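You operate a simulated robot arm through the tools that you are given. There is no shell and no other tool.

You run a simulated robot arm. Do the job below in one go: nothing can be reset, and whatever is moved stays where it is left.

JOB
Empty the jug, then refill it with clean water to the 300 mark.
Fine: pour the dyed water into the trough; fill at the tap and turn it off again; stand the jug on the drying grid. Set down upright: jug.

Only the result counts: the job must be done as asked and must still hold three seconds after the hand-in. Knocking over, shifting, dropping, spilling or breaking anything else fails it.

ROBOT AND FRAMES
A 7-joint arm with a three-finger gripper, fixed in place. Base frame: the origin is at the foot of the arm, x ahead of it, y to its left, z up; the work surface is at about z = 88. Readings come in cm, rad, newtons and seconds.
With the tool pointing down near the work surface it reaches from about 10 to 88 cm from the base axis. Its first joint turns from -2.897 to 2.897 rad. Payload 2.94 kg.
The tool frame sits at the grasp point between the pads (the TCP): z along the fingers, y along the line on which they close. The tips reach 3 cm beyond it. The gripper opens to 13.2 cm. The gripper's body begins 10.7 cm behind the TCP.
Orientation is told as [roll, pitch, yaw] about the base's x, y, z axes, in that order, counted from this pose: with the fingers straight down and closing along the base's y, the tool's x points along the base's -x, its y along +y and its z along -z.

CONTROLS
- The arm moves only by the tool apply_moves. Its argument "rows" is a list that holds one entry, the list of rows, each a list of 7 numbers: the shift along the base's x, y, z in m, then the turn, a rotation vector about the base's x, y, z in rad, then the gripper command, from -1 (fully open) to 1 (shut), values between in proportion. In form: [[[dx, dy, dz, wx, wy, wz, fingers], ...]]. A call has 1 to 20 rows; each row shifts and turns the commanded pose from where the row before left it. Each row takes 0.2 s and may step no farther than 5 cm and 0.15 rad from the row before; otherwise, or with a gripper value out of range, the whole call is refused. A pose out of reach is approached as far as the arm can. The call stops where the force on the tool passes 90 N (or 10 N more than at its start, if that is more) or the arm is blocked; 0.2 s more then pass. The fingers move at their own pace and stop on an object; they squeeze with about 29 N. The grip force told is the motor's: it shows also when the fingers shut on nothing. Time passes only in rows, and 0.2 s behind the last, so rows that do not move let the fingers close. The reply holds the time, the measured pose of the TCP, the force on the tool along the base axes, the opening and the grip force, in the units named above and with some noise, with the torque about the TCP (base axes, N m) and any sound that the robot's microphone picked up, and new pictures: "pictures" is both (left out), scene, wrist or none.
- Cameras (640 x 400 px; columns grow to the right, rows downward): "scene" is fixed at [21.92, 65.09, 149.09]; the picture's right is [-0.91, -0.42, 0.00], its down [-0.38, 0.81, -0.46] and it looks along [0.19, -0.41, -0.89] (base axes); focal length 214 px, centre (320, 200). "wrist" rides on the gripper at [7.2, 0.3, -14.4] in the tool frame; the picture's right is [-0.04, 1.00, 0.00], its down [-0.88, -0.04, -0.48] and it looks along [-0.47, -0.02, 0.88] (tool axes); focal length 256 px, centre (320, 200). There is no depth. A picture from a camera that has moved, and an enlarged one, comes with that camera's place and axes in the base frame and with its lens.
- lift_body(by): slides the trunk up (or, below 0, down) by that many cm; the arm rides with it, the base frame stays. It gives what a move gives, with no picture.
- enlarge(camera, box): a new picture of the part [left, top, right, bottom] of that camera's present view, enlarged. It takes no simulated time.
- close_job(): hands the job in; it is judged then, once.

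Places have to be worked out from the pictures, the camera data and where the tool is seen. Open the gripper and draw the arm clear of the work before you hand the job in, unless the task says otherwise.

The tools are called after "Request:" as a command line: name --argument value ..., lists and objects as JSON in quotes. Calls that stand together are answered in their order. apply_moves: Moves the arm, as the interface text tells. Its arguments: {"type":"object","properties":{"rows":{"type":"array"},"pictures":{"type":"string","enum":["both","scene","wrist","none"]}},"required":["rows"]} The other tools are called the same way: lift_body (by) slides the trunk up or down; enlarge (camera, box) takes an enlarged picture of a part of a camera's view; close_job () hands the job in.

At the start:

```text
t: 0.0
eef_pos: [56.01, 17.42, 122.36]
ee_rot: [-0.001, -0.001, -0.001]
ft_force: [0.1, -0.2, 0.8]
ft_torque: [0.02, 0.03, 0.02]
opening: 13.22
finger_force: 0.1
trunk travel left (down, up): [-37.5, 16.5]
```

scene: 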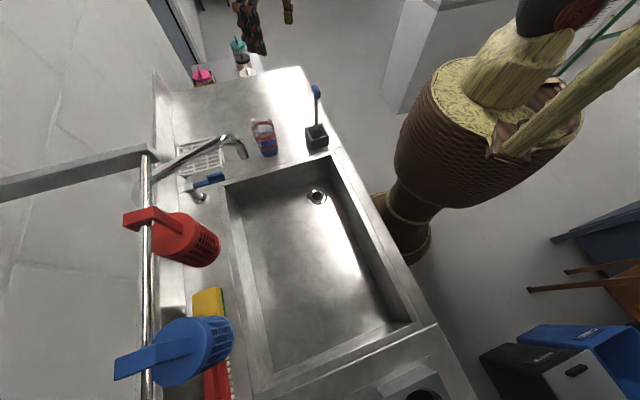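
wrist: 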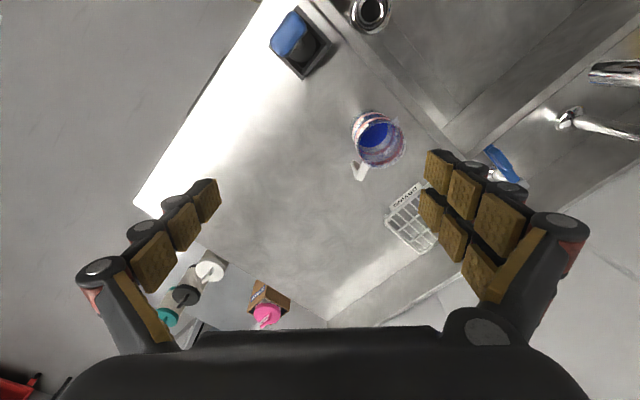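

I start by looking closely at the jug, tap and grid in both cameras before moving anything.

Request:
enlarge --camera "scene" --box '[140, 80, 350, 220]'

Request:
enlarge --camera "wrist" --box '[320, 80, 480, 180]'

Request:
enlarge --camera "wrist" --box '[360, 0, 640, 260]'

Request:
enlarge --camera "scene" --box '[240, 105, 300, 165]'

```text
2.86 times, centred on (245, 150) of scene
camera zoom: at [21.92, 65.09, 149.09], right [-0.91, -0.42, 0.0], down [-0.38, 0.81, -0.46], along [0.19, -0.41, -0.89], focal length 613 px, centre (534, 343)
```

zoom: 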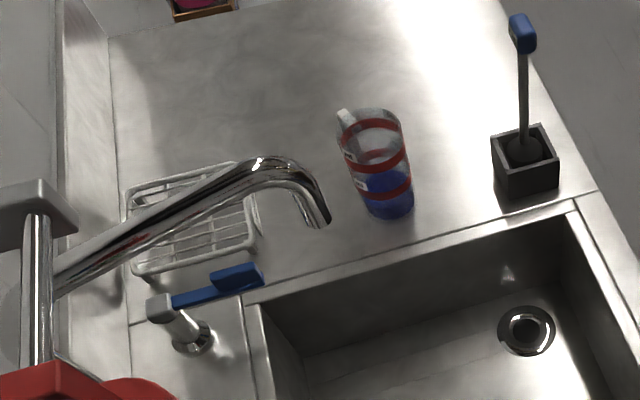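

```text
4.00 times, centred on (400, 130) of wrist
camera zoom: at [48.91, 17.62, 136.75], right [0.04, 1.0, 0.0], down [0.88, -0.04, 0.48], along [0.47, -0.02, -0.88], focal length 1024 px, centre (0, 480)
```

zoom: 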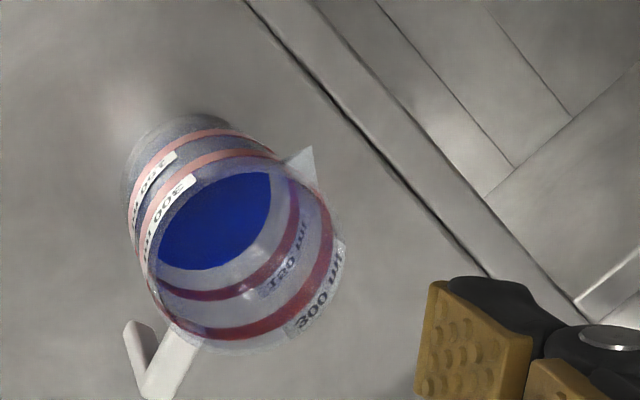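

```text
1.54 times, centred on (500, 130) of wrist
camera zoom: at [48.91, 17.62, 136.75], right [0.04, 1.0, 0.0], down [0.88, -0.04, 0.48], along [0.47, -0.02, -0.88], focal length 394 px, centre (43, 308)
```

zoom: 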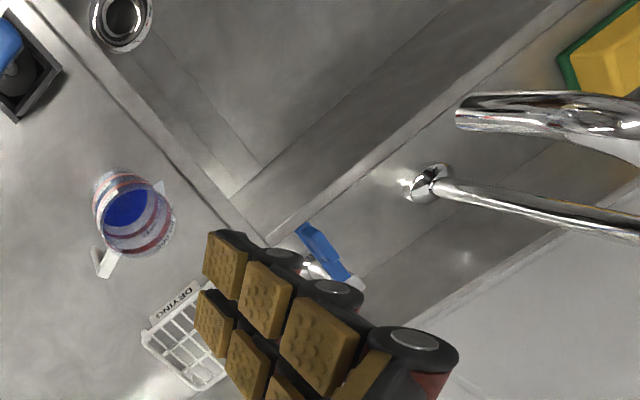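

```text
6.67 times, centred on (270, 135) of scene
camera zoom: at [21.92, 65.09, 149.09], right [-0.91, -0.42, 0.0], down [-0.38, 0.81, -0.46], along [0.19, -0.41, -0.89], focal length 1430 px, centre (653, 633)
```

zoom: 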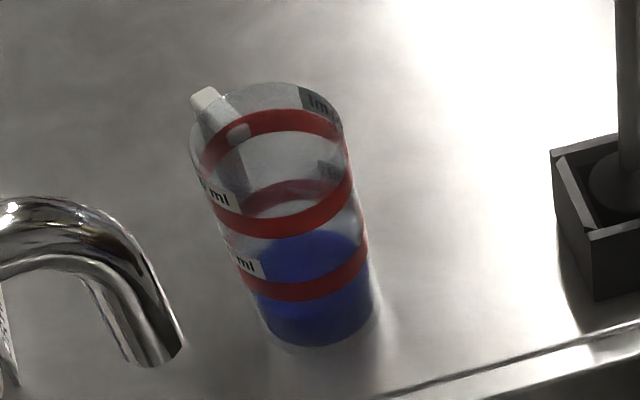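

The jug is near (59.6, 26.4) on the counter, the tap outlet is around (51, 44, 109) over the sink and a blue lever sits near (62-70, 45-52, 96). I turn and raise the hand to get a better view of the lever, tap and grid.

Request:
apply_moves --rows '[[[-0.02, 0.02, 0.02, 0, 0, 0.15, -1], [-0.02, 0.02, 0.02, 0, 0, 0.15, -1], [-0.02, 0.02, 0.02, 0, 0, 0.15, -1], [-0.02, 0.02, 0.01, 0, 0, 0.15, -1], [-0.02, 0.02, 0.01, 0, 0, 0.15, -1], [0, 0, 0, 0, 0, 0, -1]]]' --pictures "both"

```text
t: 1.4
eef_pos: [45.96, 27.42, 130.45]
ee_rot: [-0.001, 0.003, 0.75]
ft_force: [0.6, 0.5, 0.0]
ft_torque: [0.0, 0.01, 0.01]
opening: 13.2
finger_force: 0.0
trunk travel left (down, up): [-37.5, 16.5]
camera wrist: at [40.49, 22.67, 144.82], right [-0.65, 0.76, 0.0], down [0.67, 0.57, 0.48], along [0.36, 0.31, -0.88], focal length 256 px, centre (320, 200)
```

scene: 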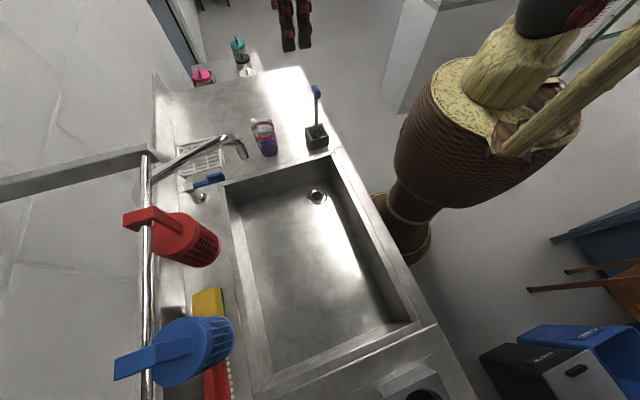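
wrist: 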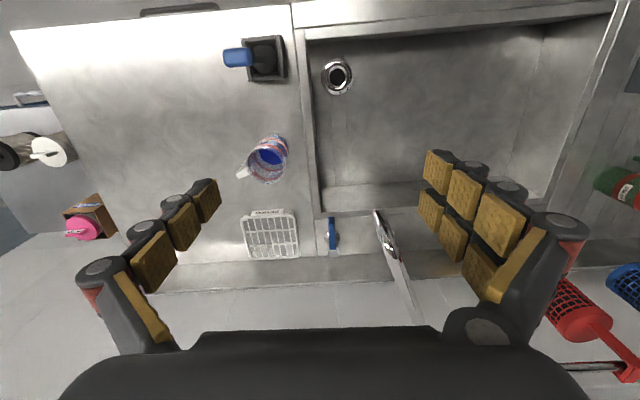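

This view shows the jug, grid, lever and tap together. I enlarge it for details.

Request:
enlarge --camera "wrist" --box '[220, 120, 440, 280]'

Request:
enlarge --camera "wrist" --box '[230, 195, 310, 265]'

Request:
enlarge --camera "wrist" --box '[300, 190, 420, 290]'

Request:
enlarge --camera "wrist" --box '[230, 125, 300, 195]'

Request:
enlarge --camera "scene" --box '[140, 120, 260, 210]'

```text
2.50 times, centred on (330, 200) of wrist
camera zoom: at [40.49, 22.67, 144.82], right [-0.65, 0.76, 0.0], down [0.67, 0.57, 0.48], along [0.36, 0.31, -0.88], focal length 640 px, centre (295, 200)
```

zoom: 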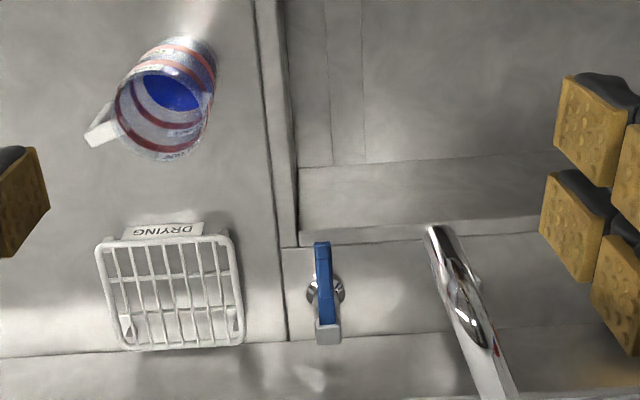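

```text
5.71 times, centred on (270, 230) of wrist
camera zoom: at [40.49, 22.67, 144.82], right [-0.65, 0.76, 0.0], down [0.67, 0.57, 0.48], along [0.36, 0.31, -0.88], focal length 1463 px, centre (606, 29)
```

zoom: 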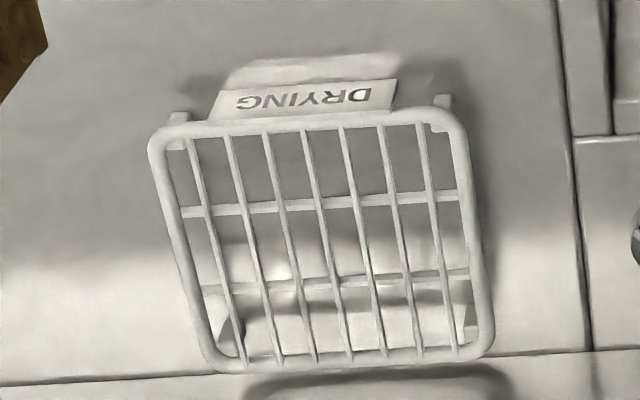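

```text
4.00 times, centred on (360, 240) of wrist
camera zoom: at [40.49, 22.67, 144.82], right [-0.65, 0.76, 0.0], down [0.67, 0.57, 0.48], along [0.36, 0.31, -0.88], focal length 1024 px, centre (160, 40)
```

zoom: 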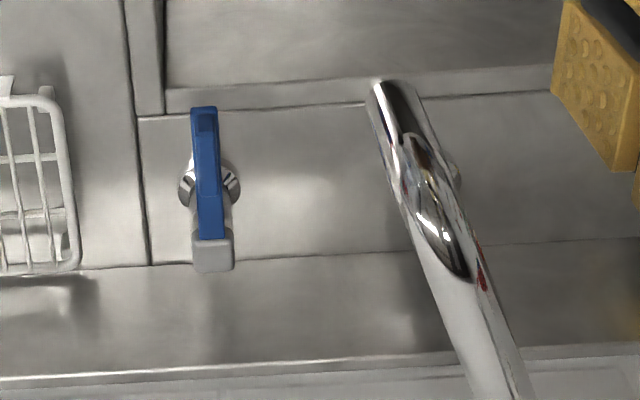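

```text
5.71 times, centred on (265, 160) of wrist
camera zoom: at [40.49, 22.67, 144.82], right [-0.65, 0.76, 0.0], down [0.67, 0.57, 0.48], along [0.36, 0.31, -0.88], focal length 1463 px, centre (634, 429)
```

zoom: 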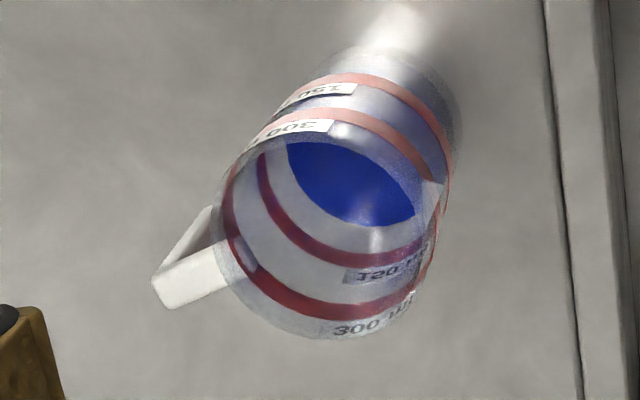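

```text
4.44 times, centred on (200, 165) of scene
camera zoom: at [21.92, 65.09, 149.09], right [-0.91, -0.42, 0.0], down [-0.38, 0.81, -0.46], along [0.19, -0.41, -0.89], focal length 953 px, centre (853, 356)
```

zoom: 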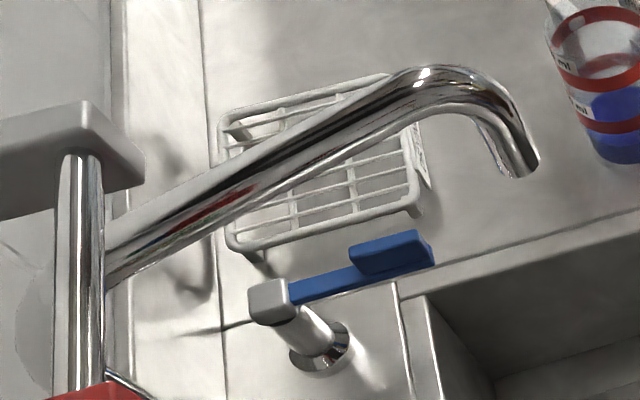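

The outlet checks out at about (51, 44, 109) and the valve lever runs from about (69.5, 52) toward (62, 45). Before touching the jug I test in free air whether the arm can tilt the fingers forward, so I can plan the grasp and the pour.

Request:
apply_moves --rows '[[[-0.005, 0, 0, 0, 0, -0.15, -1], [-0.005, 0, 0, 0, 0, -0.15, -1], [0, 0, 0, 0, 0, -0.15, -1], [0, 0, 0, 0, 0, -0.15, -1], [0, 0, 0, 0, 0, -0.15, -1], [0, 0, 0, 0, 0, -0.15, -1], [0, 0, 0, 0, 0, -0.15, -1], [0, 0, 0, -0.0443, -0.1433, 0, -1], [0, 0, 0, -0.0443, -0.1433, 0, -1], [0, 0, 0, -0.0443, -0.1433, 0, -1], [0, 0, 0, -0.0443, -0.1433, 0, -1], [0, 0, 0, -0.0443, -0.1433, 0, -1], [0, 0, 0, -0.0443, -0.1433, 0, -1], [0, 0, 0, 0, 0, 0, -1]]]' --pictures "both"

```text
t: 4.4
eef_pos: [45.26, 27.52, 130.38]
ee_rot: [0.001, -0.9, -0.3]
ft_force: [-0.3, -0.4, 0.8]
ft_torque: [0.0, 0.0, -0.04]
opening: 13.2
finger_force: 0.0
trunk travel left (down, up): [-37.5, 16.5]
camera wrist: at [30.19, 32.3, 133.62], right [0.32, 0.95, 0.03], down [0.15, -0.09, 0.98], along [0.93, -0.31, -0.17], focal length 256 px, centre (320, 200)
```

scene: 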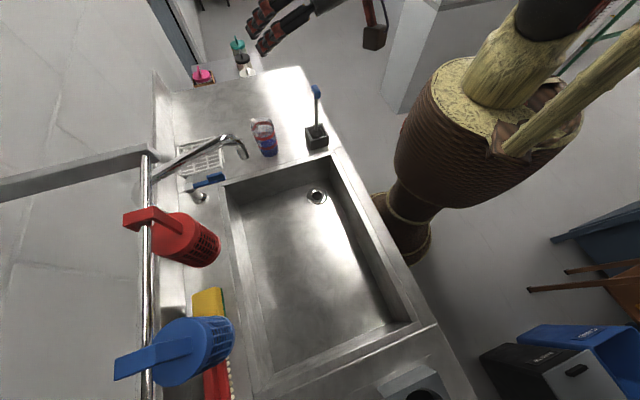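
wrist: 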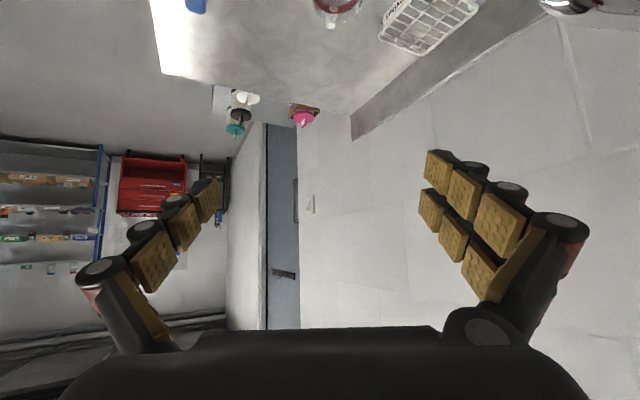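

The inclined pose is reached exactly. Now I test rolling the wrist about the finger axis (the pouring motion) in free air, 2.25 rad in the positive sense.

Request:
apply_moves --rows '[[[0, 0, 0, 0.1122, -0.0347, -0.0933, -1], [0, 0, 0, 0.1122, -0.0347, -0.0933, -1], [0, 0, 0, 0.1122, -0.0347, -0.0933, -1], [0, 0, 0, 0.1122, -0.0347, -0.0933, -1], [0, 0, 0, 0.1122, -0.0347, -0.0933, -1], [0, 0, 0, 0.1122, -0.0347, -0.0933, -1], [0, 0, 0, 0.1122, -0.0347, -0.0933, -1], [0, 0, 0, 0.1122, -0.0347, -0.0933, -1], [0, 0, 0, 0.1122, -0.0347, -0.0933, -1], [0, 0, 0, 0.1122, -0.0347, -0.0933, -1], [0, 0, 0, 0.1122, -0.0347, -0.0933, -1], [0, 0, 0, 0.1122, -0.0347, -0.0933, -1], [0, 0, 0, 0.1122, -0.0347, -0.0933, -1], [0, 0, 0, 0.1122, -0.0347, -0.0933, -1], [0, 0, 0, 0.1122, -0.0347, -0.0933, -1], [0, 0, 0, 0, 0, 0, -1]]]' --pictures "scene"

```text
t: 7.8
eef_pos: [57.98, 8.14, 151.33]
ee_rot: [0.756, 0.501, -2.318]
ft_force: [-0.2, -0.1, 0.0]
ft_torque: [0.02, 0.01, -0.03]
opening: 13.21
finger_force: 0.1
out of reach, approached as far as the arm can: row 9, 10, 11, 12, 13, 14, 15
trunk travel left (down, up): [-37.5, 16.5]
```

scene: 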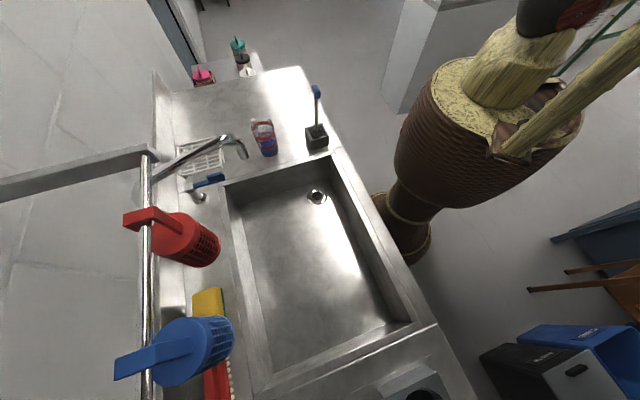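

Positive roll runs out of reach past about 1.2 rad. I undo it and then check the other sense.

Request:
apply_moves --rows '[[[0, 0, 0, -0.1122, 0.0347, 0.0933, -1], [0, 0, 0, -0.1122, 0.0347, 0.0933, -1], [0, 0, 0, -0.1122, 0.0347, 0.0933, -1], [0, 0, 0, -0.1122, 0.0347, 0.0933, -1], [0, 0, 0, -0.1122, 0.0347, 0.0933, -1], [0, 0, 0, -0.1122, 0.0347, 0.0933, -1], [0, 0, 0, -0.1122, 0.0347, 0.0933, -1], [0, 0, 0, -0.1122, 0.0347, 0.0933, -1], [0, 0, 0, -0.1122, 0.0347, 0.0933, -1], [0, 0, 0, -0.1122, 0.0347, 0.0933, -1], [0, 0, 0, -0.1122, 0.0347, 0.0933, -1], [0, 0, 0, -0.1122, 0.0347, 0.0933, -1], [0, 0, 0, -0.1122, 0.0347, 0.0933, -1], [0, 0, 0, -0.1122, 0.0347, 0.0933, -1], [0, 0, 0, -0.1122, 0.0347, 0.0933, -1], [0, 0, 0, 0, 0, 0, -1]]]' --pictures "none"

```text
t: 11.2
eef_pos: [58.07, 8.03, 151.25]
ee_rot: [-0.003, -0.902, -0.298]
ft_force: [-0.1, -0.6, -0.4]
ft_torque: [0.04, -0.02, -0.01]
opening: 13.21
finger_force: 0.1
trunk travel left (down, up): [-37.5, 16.5]
```

I move back over the sink edge and test the negative roll sense.

Request:
apply_moves --rows '[[[-0.03, 0.04, -0.04, 0, 0, 0, -1], [-0.03, 0.04, -0.04, 0, 0, 0, -1], [-0.03, 0.04, -0.04, 0, 0, 0, -1], [-0.03, 0.04, -0.04, 0, 0, 0, -1], [-0.02, 0.04, -0.04, 0, 0, 0, -1], [0, 0, 0, -0.1122, 0.0347, 0.0933, -1], [0, 0, 0, -0.1122, 0.0347, 0.0933, -1], [0, 0, 0, -0.1122, 0.0347, 0.0933, -1], [0, 0, 0, -0.1122, 0.0347, 0.0933, -1], [0, 0, 0, -0.1122, 0.0347, 0.0933, -1], [0, 0, 0, -0.1122, 0.0347, 0.0933, -1], [0, 0, 0, -0.1122, 0.0347, 0.0933, -1], [0, 0, 0, -0.1122, 0.0347, 0.0933, -1], [0, 0, 0, -0.1122, 0.0347, 0.0933, -1], [0, 0, 0, -0.1122, 0.0347, 0.0933, -1], [0, 0, 0, -0.1122, 0.0347, 0.0933, -1], [0, 0, 0, -0.1122, 0.0347, 0.0933, -1], [0, 0, 0, -0.1122, 0.0347, 0.0933, -1], [0, 0, 0, -0.1122, 0.0347, 0.0933, -1], [0, 0, 0, -0.1122, 0.0347, 0.0933, -1]]]' --pictures "scene"

```text
refused: row 1 steps farther than a row can; nothing moved
```

The step was over 5 cm; I shrink it and repeat.

Request:
apply_moves --rows '[[[-0.02, 0.03, -0.03, 0, 0, 0, -1], [-0.02, 0.03, -0.03, 0, 0, 0, -1], [-0.02, 0.03, -0.03, 0, 0, 0, -1], [-0.02, 0.03, -0.03, 0, 0, 0, -1], [-0.02, 0.03, -0.03, 0, 0, 0, -1], [-0.02, 0.03, -0.03, 0, 0, 0, -1], [-0.01, 0.02, -0.03, 0, 0, 0, -1], [0, 0, 0, -0.1122, 0.0347, 0.0933, -1], [0, 0, 0, -0.1122, 0.0347, 0.0933, -1], [0, 0, 0, -0.1122, 0.0347, 0.0933, -1], [0, 0, 0, -0.1122, 0.0347, 0.0933, -1], [0, 0, 0, -0.1122, 0.0347, 0.0933, -1], [0, 0, 0, -0.1122, 0.0347, 0.0933, -1], [0, 0, 0, -0.1122, 0.0347, 0.0933, -1], [0, 0, 0, -0.1122, 0.0347, 0.0933, -1], [0, 0, 0, -0.1122, 0.0347, 0.0933, -1], [0, 0, 0, -0.1122, 0.0347, 0.0933, -1]]]' --pictures "scene"

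```text
t: 14.8
eef_pos: [45.04, 28.25, 130.28]
ee_rot: [-0.898, -0.052, 1.229]
ft_force: [-0.1, 0.9, -0.1]
ft_torque: [-0.01, -0.04, -0.01]
opening: 13.2
finger_force: 0.1
trunk travel left (down, up): [-37.5, 16.5]
```

scene: 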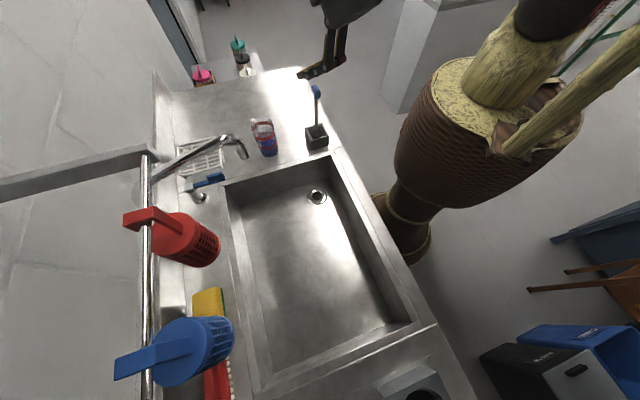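

Negative roll to 1.5 rad is fully reached. I continue another 1.2 rad.

Request:
apply_moves --rows '[[[0, 0, 0, -0.1122, 0.0347, 0.0933, -1], [0, 0, 0, -0.1122, 0.0347, 0.0933, -1], [0, 0, 0, -0.1122, 0.0347, 0.0933, -1], [0, 0, 0, -0.1122, 0.0347, 0.0933, -1], [0, 0, 0, -0.1122, 0.0347, 0.0933, -1], [0, 0, 0, -0.1122, 0.0347, 0.0933, -1], [0, 0, 0, -0.1122, 0.0347, 0.0933, -1], [0, 0, 0, -0.1122, 0.0347, 0.0933, -1]]]' --pictures "scene"

```text
t: 16.6
eef_pos: [45.1, 28.13, 130.23]
ee_rot: [-0.489, 0.788, 2.199]
ft_force: [0.0, -0.3, 0.3]
ft_torque: [-0.02, 0.01, 0.03]
opening: 13.18
finger_force: 0.1
trunk travel left (down, up): [-37.5, 16.5]
```

scene: 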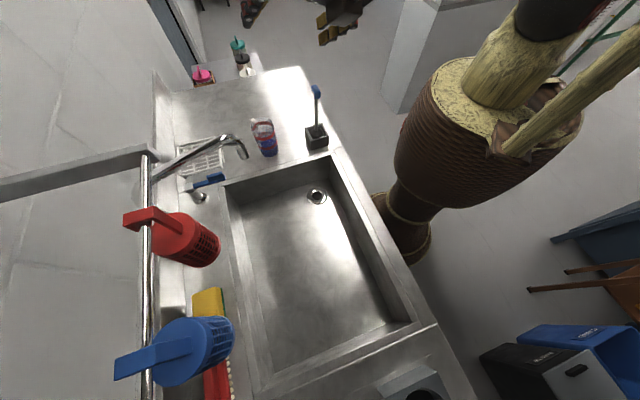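

Negative roll is good to 2.7 rad, so this is my pouring motion. I undo it and then rehearse the whole pour pose over the sink without the jug.

Request:
apply_moves --rows '[[[0, 0, 0, 0.1122, -0.0347, -0.0933, -1], [0, 0, 0, 0.1122, -0.0347, -0.0933, -1], [0, 0, 0, 0.1122, -0.0347, -0.0933, -1], [0, 0, 0, 0.1122, -0.0347, -0.0933, -1], [0, 0, 0, 0.1122, -0.0347, -0.0933, -1], [0, 0, 0, 0.1122, -0.0347, -0.0933, -1], [0, 0, 0, 0.1122, -0.0347, -0.0933, -1], [0, 0, 0, 0.1122, -0.0347, -0.0933, -1], [0, 0, 0, 0.1122, -0.0347, -0.0933, -1], [0, 0, 0, 0.1122, -0.0347, -0.0933, -1], [0, 0, 0, 0.1122, -0.0347, -0.0933, -1], [0, 0, 0, 0.1122, -0.0347, -0.0933, -1], [0, 0, 0, 0.1122, -0.0347, -0.0933, -1], [0, 0, 0, 0.1122, -0.0347, -0.0933, -1], [0, 0, 0, 0.1122, -0.0347, -0.0933, -1], [0, 0, 0, 0.1122, -0.0347, -0.0933, -1], [0, 0, 0, 0.1122, -0.0347, -0.0933, -1], [0, 0, 0, 0.1122, -0.0347, -0.0933, -1], [0, 0, 0, 0, 0, 0, -1]]]' --pictures "none"

```text
t: 20.6
eef_pos: [45.13, 27.96, 130.25]
ee_rot: [0.002, -0.9, -0.3]
ft_force: [-0.2, -0.2, -0.5]
ft_torque: [0.01, -0.01, -0.01]
opening: 13.2
finger_force: 0.0
trunk travel left (down, up): [-37.5, 16.5]
```

Orientation is back at yaw -0.3, tilt 0.9. I rehearse over the sink at about (36, 42, 108): pitch up to ~1.5 and roll -2.4 rad.

Request:
apply_moves --rows '[[[-0.013, 0.02, -0.0317, 0, 0, 0, -1], [-0.013, 0.02, -0.0317, 0, 0, 0, -1], [-0.013, 0.02, -0.0317, 0, 0, 0, -1], [-0.013, 0.02, -0.0317, 0, 0, 0, -1], [-0.013, 0.02, -0.0317, 0, 0, 0, -1], [-0.013, 0.02, -0.0317, 0, 0, 0, -1], [-0.013, 0.02, -0.0317, 0, 0, 0, -1], [0, 0, 0, -0.0443, -0.1433, 0, -1], [0, 0, 0, -0.0443, -0.1433, 0, -1], [0, 0, 0, -0.0443, -0.1433, 0, -1], [0, 0, 0, -0.0443, -0.1433, 0, -1], [0, 0, 0, 0, 0, 0, -1]]]' --pictures "scene"

Request:
apply_moves --rows '[[[0, 0, 0, -0.1429, 0.0442, 0.0106, -1], [0, 0, 0, -0.1429, 0.0442, 0.0106, -1], [0, 0, 0, -0.1429, 0.0442, 0.0106, -1], [0, 0, 0, -0.1429, 0.0442, 0.0106, -1], [0, 0, 0, -0.1429, 0.0442, 0.0106, -1], [0, 0, 0, -0.1429, 0.0442, 0.0106, -1], [0, 0, 0, -0.1429, 0.0442, 0.0106, -1], [0, 0, 0, -0.1429, 0.0442, 0.0106, -1], [0, 0, 0, -0.1429, 0.0442, 0.0106, -1], [0, 0, 0, -0.1429, 0.0442, 0.0106, -1], [0, 0, 0, -0.1429, 0.0442, 0.0106, -1], [0, 0, 0, -0.1429, 0.0442, 0.0106, -1], [0, 0, 0, -0.1429, 0.0442, 0.0106, -1], [0, 0, 0, -0.1429, 0.0442, 0.0106, -1], [0, 0, 0, -0.1429, 0.0442, 0.0106, -1], [0, 0, 0, -0.1429, 0.0442, 0.0106, -1], [0, 0, 0, 0, 0, 0, -1]]]' --pictures "scene"

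```text
t: 23.2
eef_pos: [35.93, 42.1, 108.18]
ee_rot: [-0.004, -1.501, -0.298]
ft_force: [-0.3, 0.2, -0.6]
ft_torque: [0.02, -0.02, -0.02]
opening: 13.19
finger_force: 0.0
trunk travel left (down, up): [-37.5, 16.5]
```

scene: 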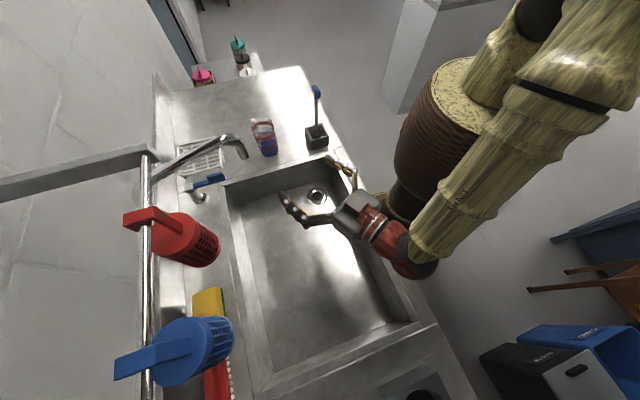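

```text
t: 26.8
eef_pos: [35.89, 42.02, 108.14]
ee_rot: [-1.466, 0.831, 1.348]
ft_force: [-0.2, -0.4, -0.5]
ft_torque: [0.0, 0.0, -0.01]
opening: 13.19
finger_force: 0.0
trunk travel left (down, up): [-37.5, 16.5]
```

scene: 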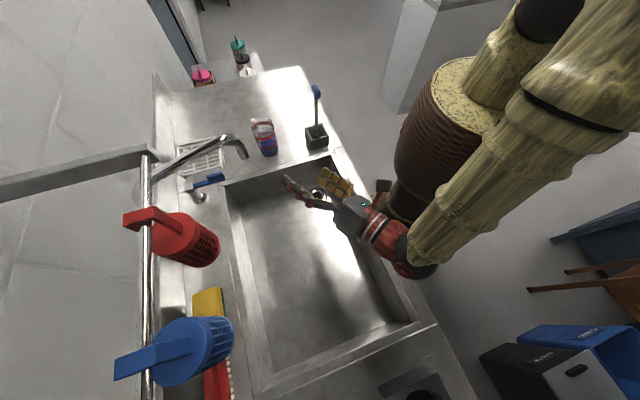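

The full pour motion is reachable with no contact. I undo it, then head to the jug.

Request:
apply_moves --rows '[[[0, 0, 0, 0.1429, -0.0442, -0.0106, -1], [0, 0, 0, 0.1429, -0.0442, -0.0106, -1], [0, 0, 0, 0.1429, -0.0442, -0.0106, -1], [0, 0, 0, 0.1429, -0.0442, -0.0106, -1], [0, 0, 0, 0.1429, -0.0442, -0.0106, -1], [0, 0, 0, 0.1429, -0.0442, -0.0106, -1], [0, 0, 0, 0.1429, -0.0442, -0.0106, -1], [0, 0, 0, 0.1429, -0.0442, -0.0106, -1], [0, 0, 0, 0.1429, -0.0442, -0.0106, -1], [0, 0, 0, 0.1429, -0.0442, -0.0106, -1], [0, 0, 0, 0.1429, -0.0442, -0.0106, -1], [0, 0, 0, 0.1429, -0.0442, -0.0106, -1], [0, 0, 0, 0.1429, -0.0442, -0.0106, -1], [0, 0, 0, 0.1429, -0.0442, -0.0106, -1], [0, 0, 0, 0.1429, -0.0442, -0.0106, -1], [0, 0, 0, 0.1429, -0.0442, -0.0106, -1], [0, 0, 0, 0.0443, 0.1433, 0, -1], [0, 0, 0, 0.0443, 0.1433, 0, -1], [0, 0, 0, 0.0443, 0.1433, 0, -1], [0, 0, 0, 0.0443, 0.1433, 0, -1]]]' --pictures "wrist"

```text
t: 31.0
eef_pos: [35.89, 42.11, 108.05]
ee_rot: [-0.003, -0.9, -0.298]
ft_force: [0.1, 0.2, -0.6]
ft_torque: [0.0, -0.02, 0.02]
opening: 13.22
finger_force: 0.0
trunk travel left (down, up): [-37.5, 16.5]
camera wrist: at [20.9, 46.94, 111.4], right [0.32, 0.95, 0.03], down [0.16, -0.09, 0.98], along [0.93, -0.31, -0.18], focal length 256 px, centre (320, 200)
```

wrist: 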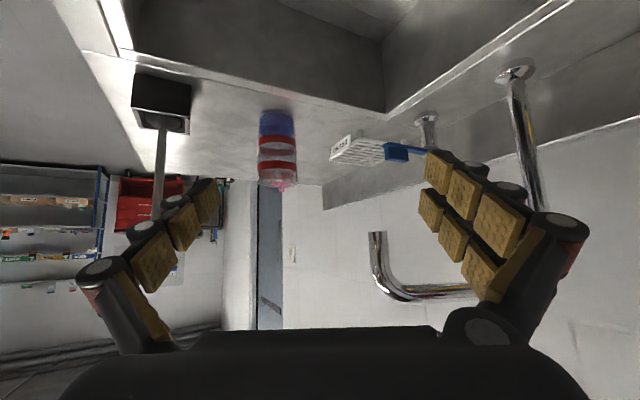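

This upside-down side view is informative; I enlarge the jug, and the valve and faucet.

Request:
enlarge --camera "wrist" --box '[235, 90, 325, 200]'

Request:
enlarge --camera "wrist" --box '[320, 90, 450, 180]'

Request:
enlarge --camera "wrist" --box '[340, 50, 560, 310]'

```text
3.64 times, centred on (280, 145) of wrist
camera zoom: at [20.9, 46.94, 111.4], right [0.32, 0.95, 0.03], down [0.16, -0.09, 0.98], along [0.93, -0.31, -0.18], focal length 931 px, centre (466, 400)
```

zoom: 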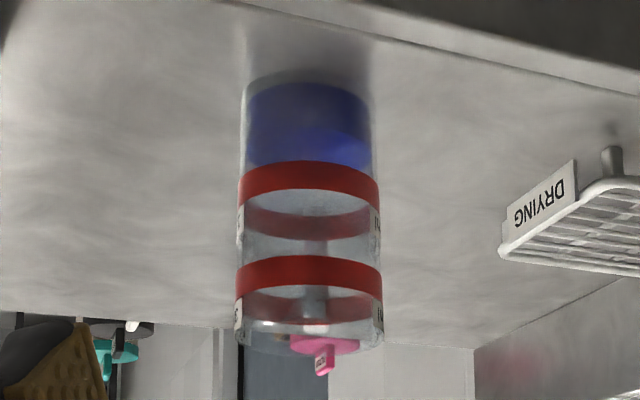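

```text
4.44 times, centred on (385, 135) of wrist
camera zoom: at [20.9, 46.94, 111.4], right [0.32, 0.95, 0.03], down [0.16, -0.09, 0.98], along [0.93, -0.31, -0.18], focal length 1138 px, centre (31, 489)
```

zoom: 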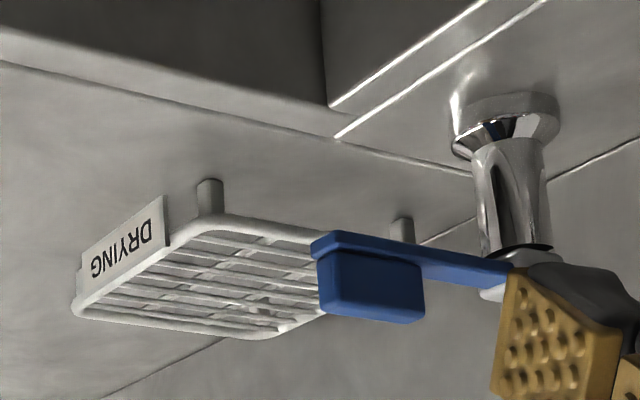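

```text
1.54 times, centred on (450, 180) of wrist
camera zoom: at [20.9, 46.94, 111.4], right [0.32, 0.95, 0.03], down [0.16, -0.09, 0.98], along [0.93, -0.31, -0.18], focal length 394 px, centre (120, 231)
```

zoom: 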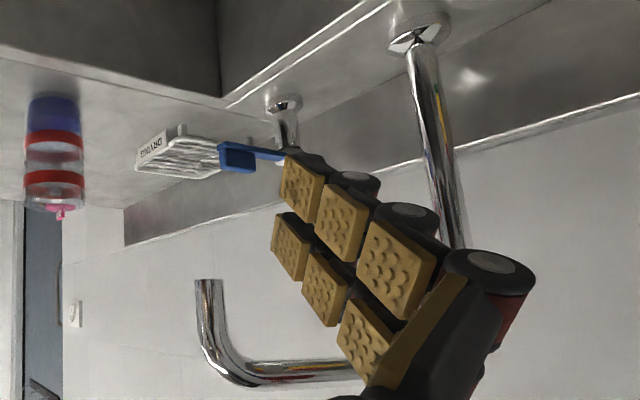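

The jug stands at about (59.7, 26.2), radius ~3.5, rim z~100.5; the grid is a 13 cm square centred near (79.7, 39.5) with its top at z~90.5. I go around the faucet outlet to a pose above the jug and check alignment.

Request:
apply_moves --rows '[[[0.018, -0.028, 0.024, 0, 0, 0, -1], [0.018, -0.028, 0.024, 0, 0, 0, -1], [0.018, -0.028, 0.024, 0, 0, 0, -1], [0.018, -0.028, 0.024, 0, 0, 0, -1], [0.018, -0.028, 0.024, 0, 0, 0, -1], [0.037, -0.0045, -0.015, 0, 0, 0, -1], [0.037, -0.0045, -0.015, 0, 0, 0, -1], [0.037, -0.0045, -0.015, 0, 0, 0, -1], [0.037, -0.0045, -0.015, 0, 0, 0, -1], [0, 0, 0, 0, 0, 0, -1]]]' --pictures "both"

```text
t: 33.2
eef_pos: [59.69, 26.16, 114.27]
ee_rot: [0.001, -0.9, -0.298]
ft_force: [0.6, 0.3, 0.5]
ft_torque: [-0.04, -0.01, 0.02]
opening: 13.21
finger_force: 0.1
trunk travel left (down, up): [-37.5, 16.5]
camera wrist: at [44.78, 31.19, 117.57], right [0.32, 0.95, 0.03], down [0.15, -0.09, 0.98], along [0.93, -0.31, -0.17], focal length 256 px, centre (320, 200)
```

scene: 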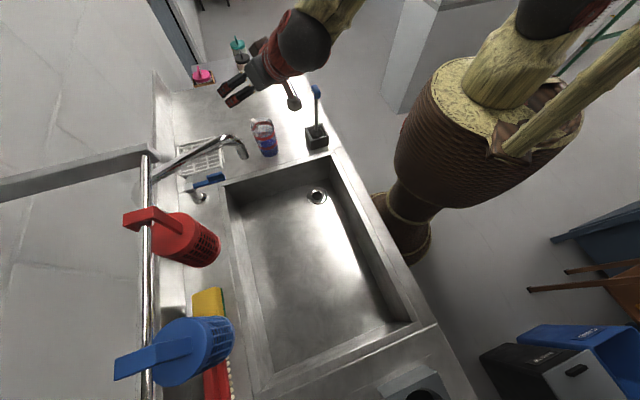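
wrist: 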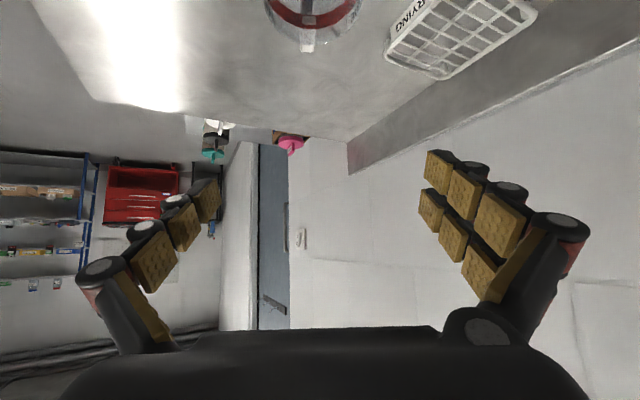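

The jug is centred between the fingers in the wrist view. I descend partway and look again.

Request:
apply_moves --rows '[[[0, 0, -0.025, 0, 0, 0, -1], [0, 0, -0.025, 0, 0, 0, -1], [0, 0, -0.025, 0, 0, 0, -1], [0, 0, -0.025, 0, 0, 0, -1], [0, 0, 0, 0, 0, 0, -1]]]' --pictures "both"

```text
t: 34.4
eef_pos: [59.76, 26.26, 104.07]
ee_rot: [0.0, -0.9, -0.301]
ft_force: [0.2, 0.2, 1.1]
ft_torque: [0.0, 0.0, 0.02]
opening: 13.2
finger_force: 0.1
trunk travel left (down, up): [-37.5, 16.5]
camera wrist: at [44.83, 31.1, 107.41], right [0.32, 0.95, 0.03], down [0.15, -0.09, 0.98], along [0.93, -0.31, -0.17], focal length 256 px, centre (320, 200)
```

scene: 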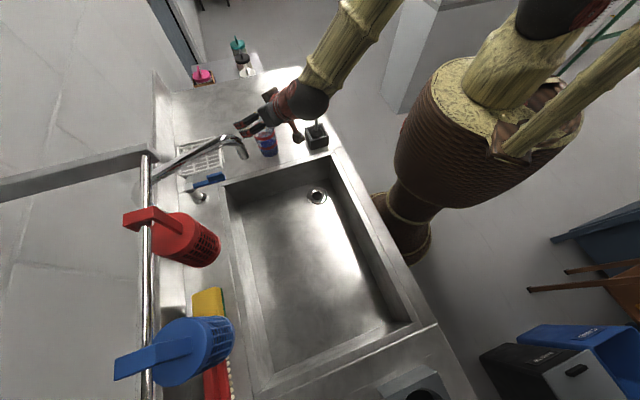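
wrist: 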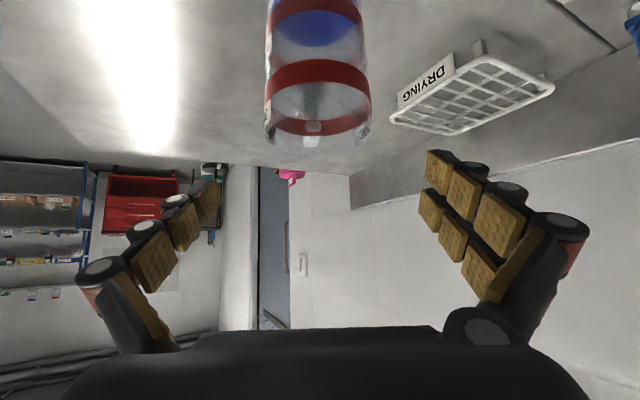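

I check the clearance to the brush holder and the fingers before going lower.

Request:
enlarge --camera "scene" --box '[220, 70, 350, 170]'

```text
4.00 times, centred on (285, 120) of scene
camera zoom: at [21.92, 65.09, 149.09], right [-0.91, -0.42, 0.0], down [-0.38, 0.81, -0.46], along [0.19, -0.41, -0.89], focal length 858 px, centre (460, 520)
```

zoom: 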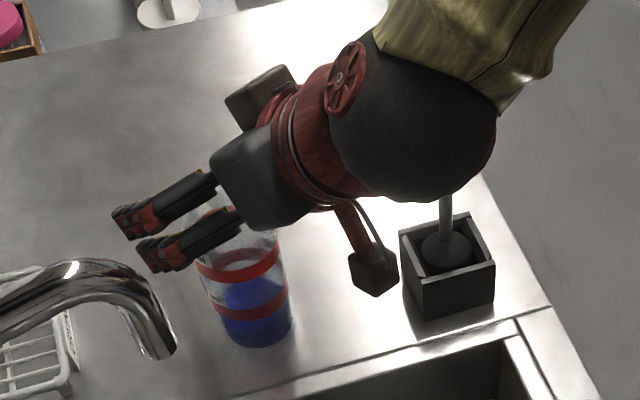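

The wrist is well clear of the brush. I lower the last 9.5 cm to grasp height with the fingers straddling the jug.

Request:
apply_moves --rows '[[[0, 0, -0.02, 0, 0, 0, -1], [0, 0, -0.02, 0, 0, 0, -1], [0, 0, -0.02, 0, 0, 0, -1], [0, 0, -0.02, 0, 0, 0, -1], [0, 0, -0.015, 0, 0, 0, -1], [0, 0, 0, 0, 0, 0, -1]]]' --pictures "both"

```text
t: 35.8
eef_pos: [59.64, 26.38, 94.45]
ee_rot: [0.0, -0.901, -0.299]
ft_force: [0.3, -0.2, 0.6]
ft_torque: [0.04, 0.03, 0.0]
opening: 13.19
finger_force: 0.1
trunk travel left (down, up): [-37.5, 16.5]
camera wrist: at [44.6, 31.26, 97.73], right [0.32, 0.95, 0.03], down [0.15, -0.09, 0.98], along [0.93, -0.31, -0.17], focal length 256 px, centre (320, 200)
```

scene: 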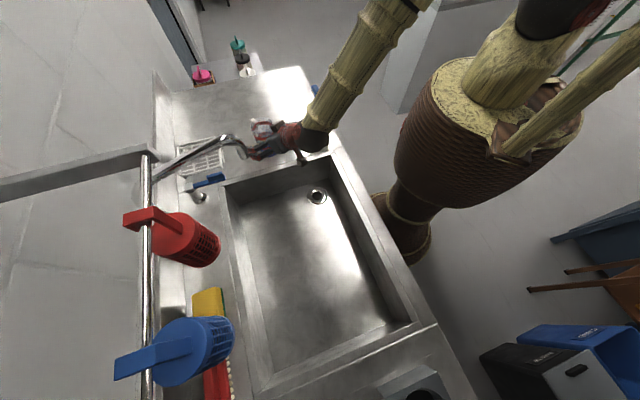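
wrist: 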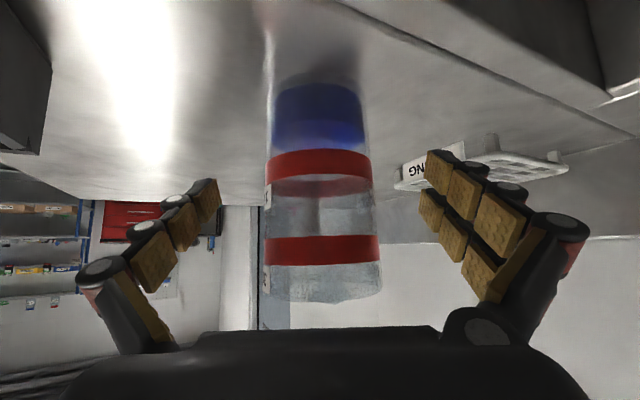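

The jug is exactly between the pads at TCP depth. I close the fingers on it.

Request:
apply_moves --rows '[[[0, 0, 0, 0, 0, 0, 0.3], [0, 0, 0, 0, 0, 0, 0.6], [0, 0, 0, 0, 0, 0, 1], [0, 0, 0, 0, 0, 0, 1], [0, 0, 0, 0, 0, 0, 1], [0, 0, 0, 0, 0, 0, 1]]]' --pictures "both"

```text
t: 37.2
eef_pos: [59.5, 26.31, 94.46]
ee_rot: [0.002, -0.901, -0.3]
ft_force: [0.7, -0.3, 0.9]
ft_torque: [0.03, 0.01, -0.03]
opening: 6.67
finger_force: 22.6
trunk travel left (down, up): [-37.5, 16.5]
camera wrist: at [44.6, 31.25, 97.75], right [0.32, 0.95, 0.03], down [0.15, -0.09, 0.98], along [0.93, -0.31, -0.17], focal length 256 px, centre (320, 200)
```

scene: 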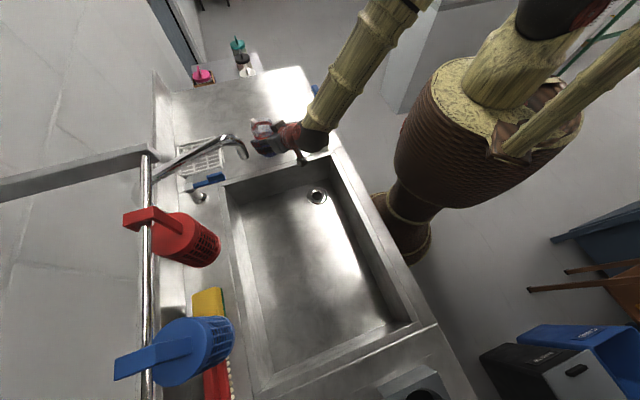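
wrist: 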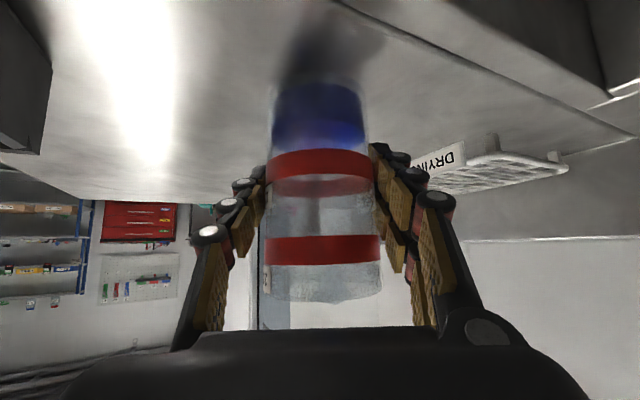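

The grip holds at 6.7 cm with 22.6 N. I lift gently and check the jug stays put in the hand.

Request:
apply_moves --rows '[[[0, 0, 0.005, 0, 0, 0, 1], [0, 0, 0.01, 0, 0, 0, 1], [0, 0, 0.015, 0, 0, 0, 1], [0, 0, 0.015, 0, 0, 0, 1], [0, 0, 0, 0, 0, 0, 1]]]' --pictures "wrist"

```text
t: 38.4
eef_pos: [59.62, 26.36, 99.08]
ee_rot: [-0.002, -0.9, -0.298]
ft_force: [1.3, 1.2, -1.8]
ft_torque: [-0.02, 0.03, 0.02]
opening: 6.35
finger_force: 29.0
trunk travel left (down, up): [-37.5, 16.5]
camera wrist: at [44.73, 31.29, 102.37], right [0.32, 0.95, 0.03], down [0.16, -0.09, 0.98], along [0.93, -0.31, -0.17], focal length 256 px, centre (320, 200)
```

wrist: 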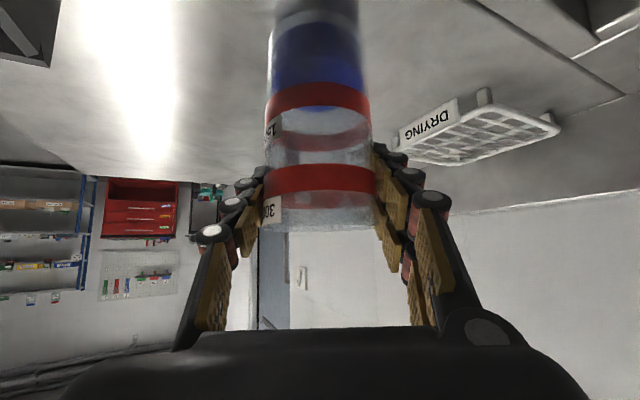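

The rings moved down by ~4.5 cm in the view, so the fingers slid up along the jug instead of lifting it (the grip was not yet at full force). I make a small slow test lift now that the grip reads 29 N.

Request:
apply_moves --rows '[[[0, 0, 0, 0, 0, 0, 1], [0, 0, 0.002, 0, 0, 0, 1], [0, 0, 0.003, 0, 0, 0, 1], [0, 0, 0.003, 0, 0, 0, 1], [0, 0, 0.002, 0, 0, 0, 1], [0, 0, 0, 0, 0, 0, 1]]]' --pictures "both"

Request:
enlarge --camera "scene" --box '[220, 90, 340, 180]'

```text
t: 39.8
eef_pos: [59.86, 26.2, 100.06]
ee_rot: [0.0, -0.899, -0.3]
ft_force: [0.1, 0.6, -1.8]
ft_torque: [0.02, 0.0, -0.01]
opening: 6.36
finger_force: 29.2
trunk travel left (down, up): [-37.5, 16.5]
camera wrist: at [44.81, 31.18, 103.38], right [0.32, 0.95, 0.03], down [0.15, -0.09, 0.98], along [0.93, -0.31, -0.17], focal length 256 px, centre (320, 200)
```

scene: 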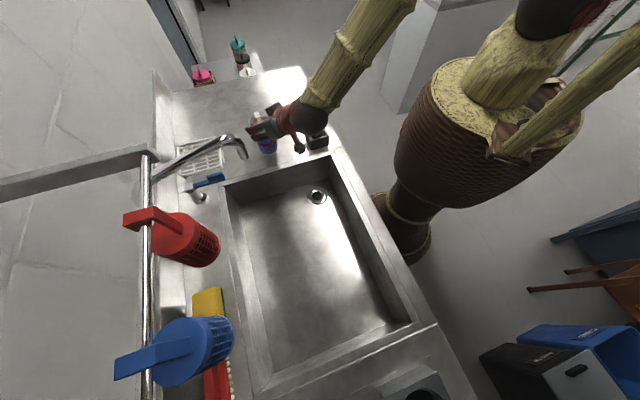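
wrist: 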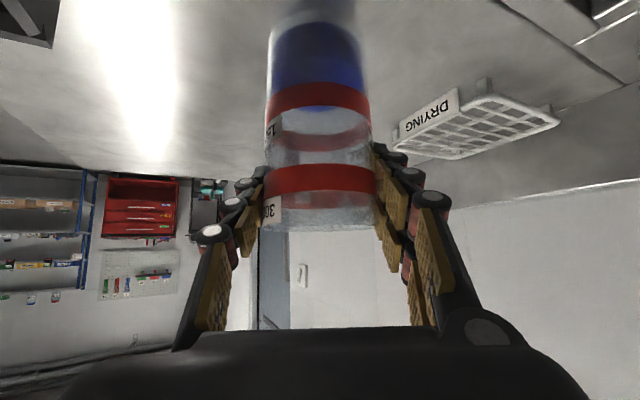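

```text
4.44 times, centred on (280, 135) of scene
camera zoom: at [21.92, 65.09, 149.09], right [-0.91, -0.42, 0.0], down [-0.38, 0.81, -0.46], along [0.19, -0.41, -0.89], focal length 953 px, centre (498, 489)
```

zoom: 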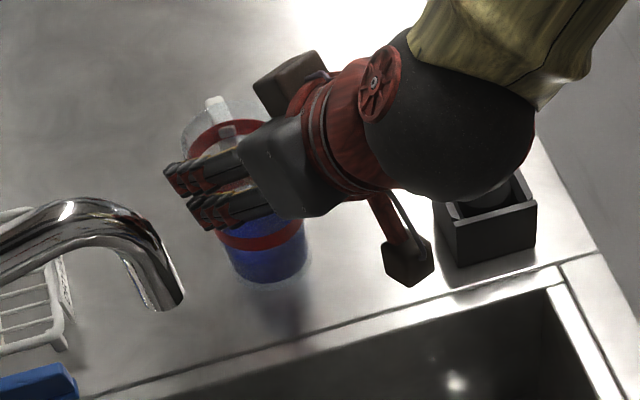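

At full grip the jug now lifts (the rings did not move in the view). The hold is too near the rim for pouring, so I set it back down, release, go 4.5 cm lower and regrip with a longer squeeze.

Request:
apply_moves --rows '[[[0, 0, -0.004, 0, 0, 0, 1], [0, 0, -0.004, 0, 0, 0, 1], [0, 0, -0.002, 0, 0, 0, 1], [0, 0, 0, 0, 0, 0, 1]]]' --pictures "none"

```text
t: 40.8
eef_pos: [59.73, 26.37, 99.07]
ee_rot: [-0.002, -0.901, -0.3]
ft_force: [0.0, 0.5, -0.6]
ft_torque: [-0.01, 0.02, 0.04]
opening: 6.36
finger_force: 29.2
trunk travel left (down, up): [-37.5, 16.5]
```

The vertical load is dropping, so the base is about at the counter. I lower 1 mm more and then release.

Request:
apply_moves --rows '[[[0, 0, -0.001, 0, 0, 0, 1], [0, 0, 0, 0, 0, 0, 1], [0, 0, 0, 0, 0, 0, 0.4], [0, 0, 0, 0, 0, 0, -0.2], [0, 0, 0, 0, 0, 0, -1], [0, 0, 0, 0, 0, 0, -1], [0, 0, 0, 0, 0, 0, -1], [0, 0, 0, 0, 0, 0, -1]]]' --pictures "wrist"

```text
t: 42.6
eef_pos: [59.57, 26.3, 98.99]
ee_rot: [0.0, -0.9, -0.3]
ft_force: [-0.1, 0.2, 0.8]
ft_torque: [-0.03, -0.01, 0.0]
opening: 13.23
finger_force: 0.1
trunk travel left (down, up): [-37.5, 16.5]
camera wrist: at [44.66, 31.15, 102.28], right [0.32, 0.95, 0.03], down [0.15, -0.09, 0.98], along [0.93, -0.31, -0.17], focal length 256 px, centre (320, 200)
```

wrist: 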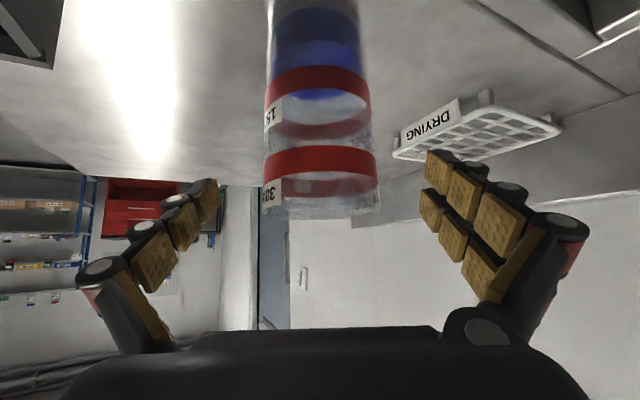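

The jug dropped about 1 cm onto the counter and stands upright. I go down 4.5 cm and check before closing.

Request:
apply_moves --rows '[[[0, 0, -0.015, 0, 0, 0, -1], [0, 0, -0.015, 0, 0, 0, -1], [0, 0, -0.015, 0, 0, 0, -1], [0, 0, 0, 0, 0, 0, -1]]]' --pictures "both"

Request:
enlarge --camera "wrist" --box '[200, 40, 440, 320]'

Request:
enlarge --camera "scene" --box '[220, 90, 340, 180]'

```text
t: 43.6
eef_pos: [59.77, 26.18, 94.66]
ee_rot: [-0.002, -0.899, -0.297]
ft_force: [-0.6, -0.3, -1.1]
ft_torque: [-0.01, -0.01, 0.03]
opening: 13.19
finger_force: 0.1
trunk travel left (down, up): [-37.5, 16.5]
camera wrist: at [44.8, 31.05, 97.96], right [0.32, 0.95, 0.03], down [0.15, -0.09, 0.98], along [0.93, -0.31, -0.17], focal length 256 px, centre (320, 200)
```

scene: 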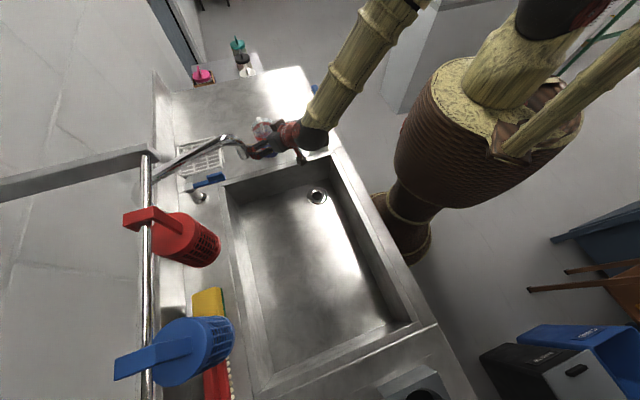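
wrist: 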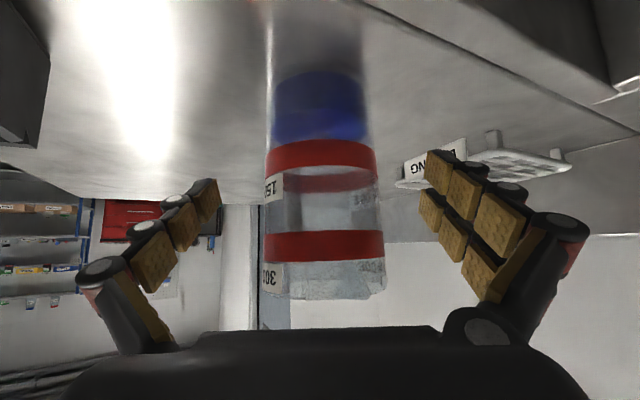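

```text
1.43 times, centred on (320, 180) of wrist
camera zoom: at [44.8, 31.05, 97.96], right [0.32, 0.95, 0.03], down [0.15, -0.09, 0.98], along [0.93, -0.31, -0.17], focal length 366 px, centre (320, 229)
```

zoom: 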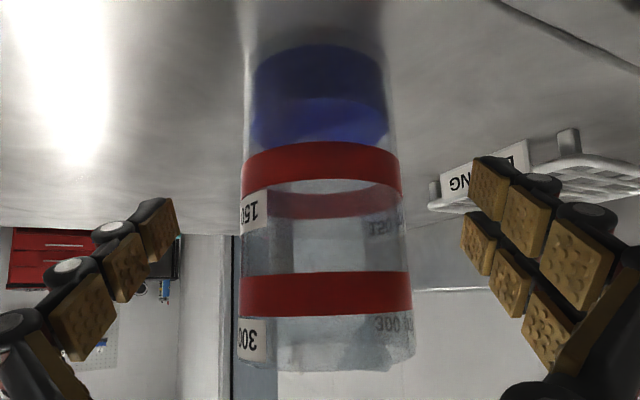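

```text
4.44 times, centred on (280, 135) of scene
camera zoom: at [21.92, 65.09, 149.09], right [-0.91, -0.42, 0.0], down [-0.38, 0.81, -0.46], along [0.19, -0.41, -0.89], focal length 953 px, centre (498, 489)
```

zoom: 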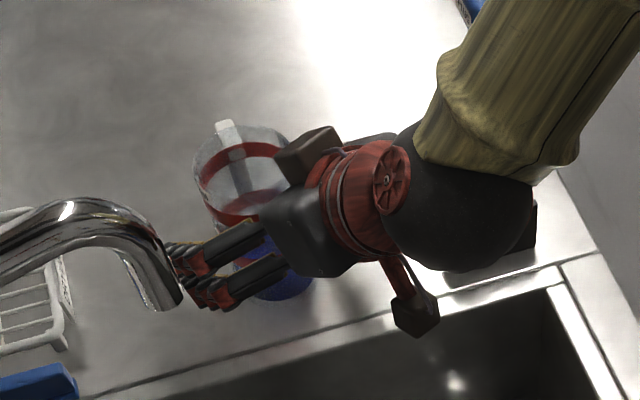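

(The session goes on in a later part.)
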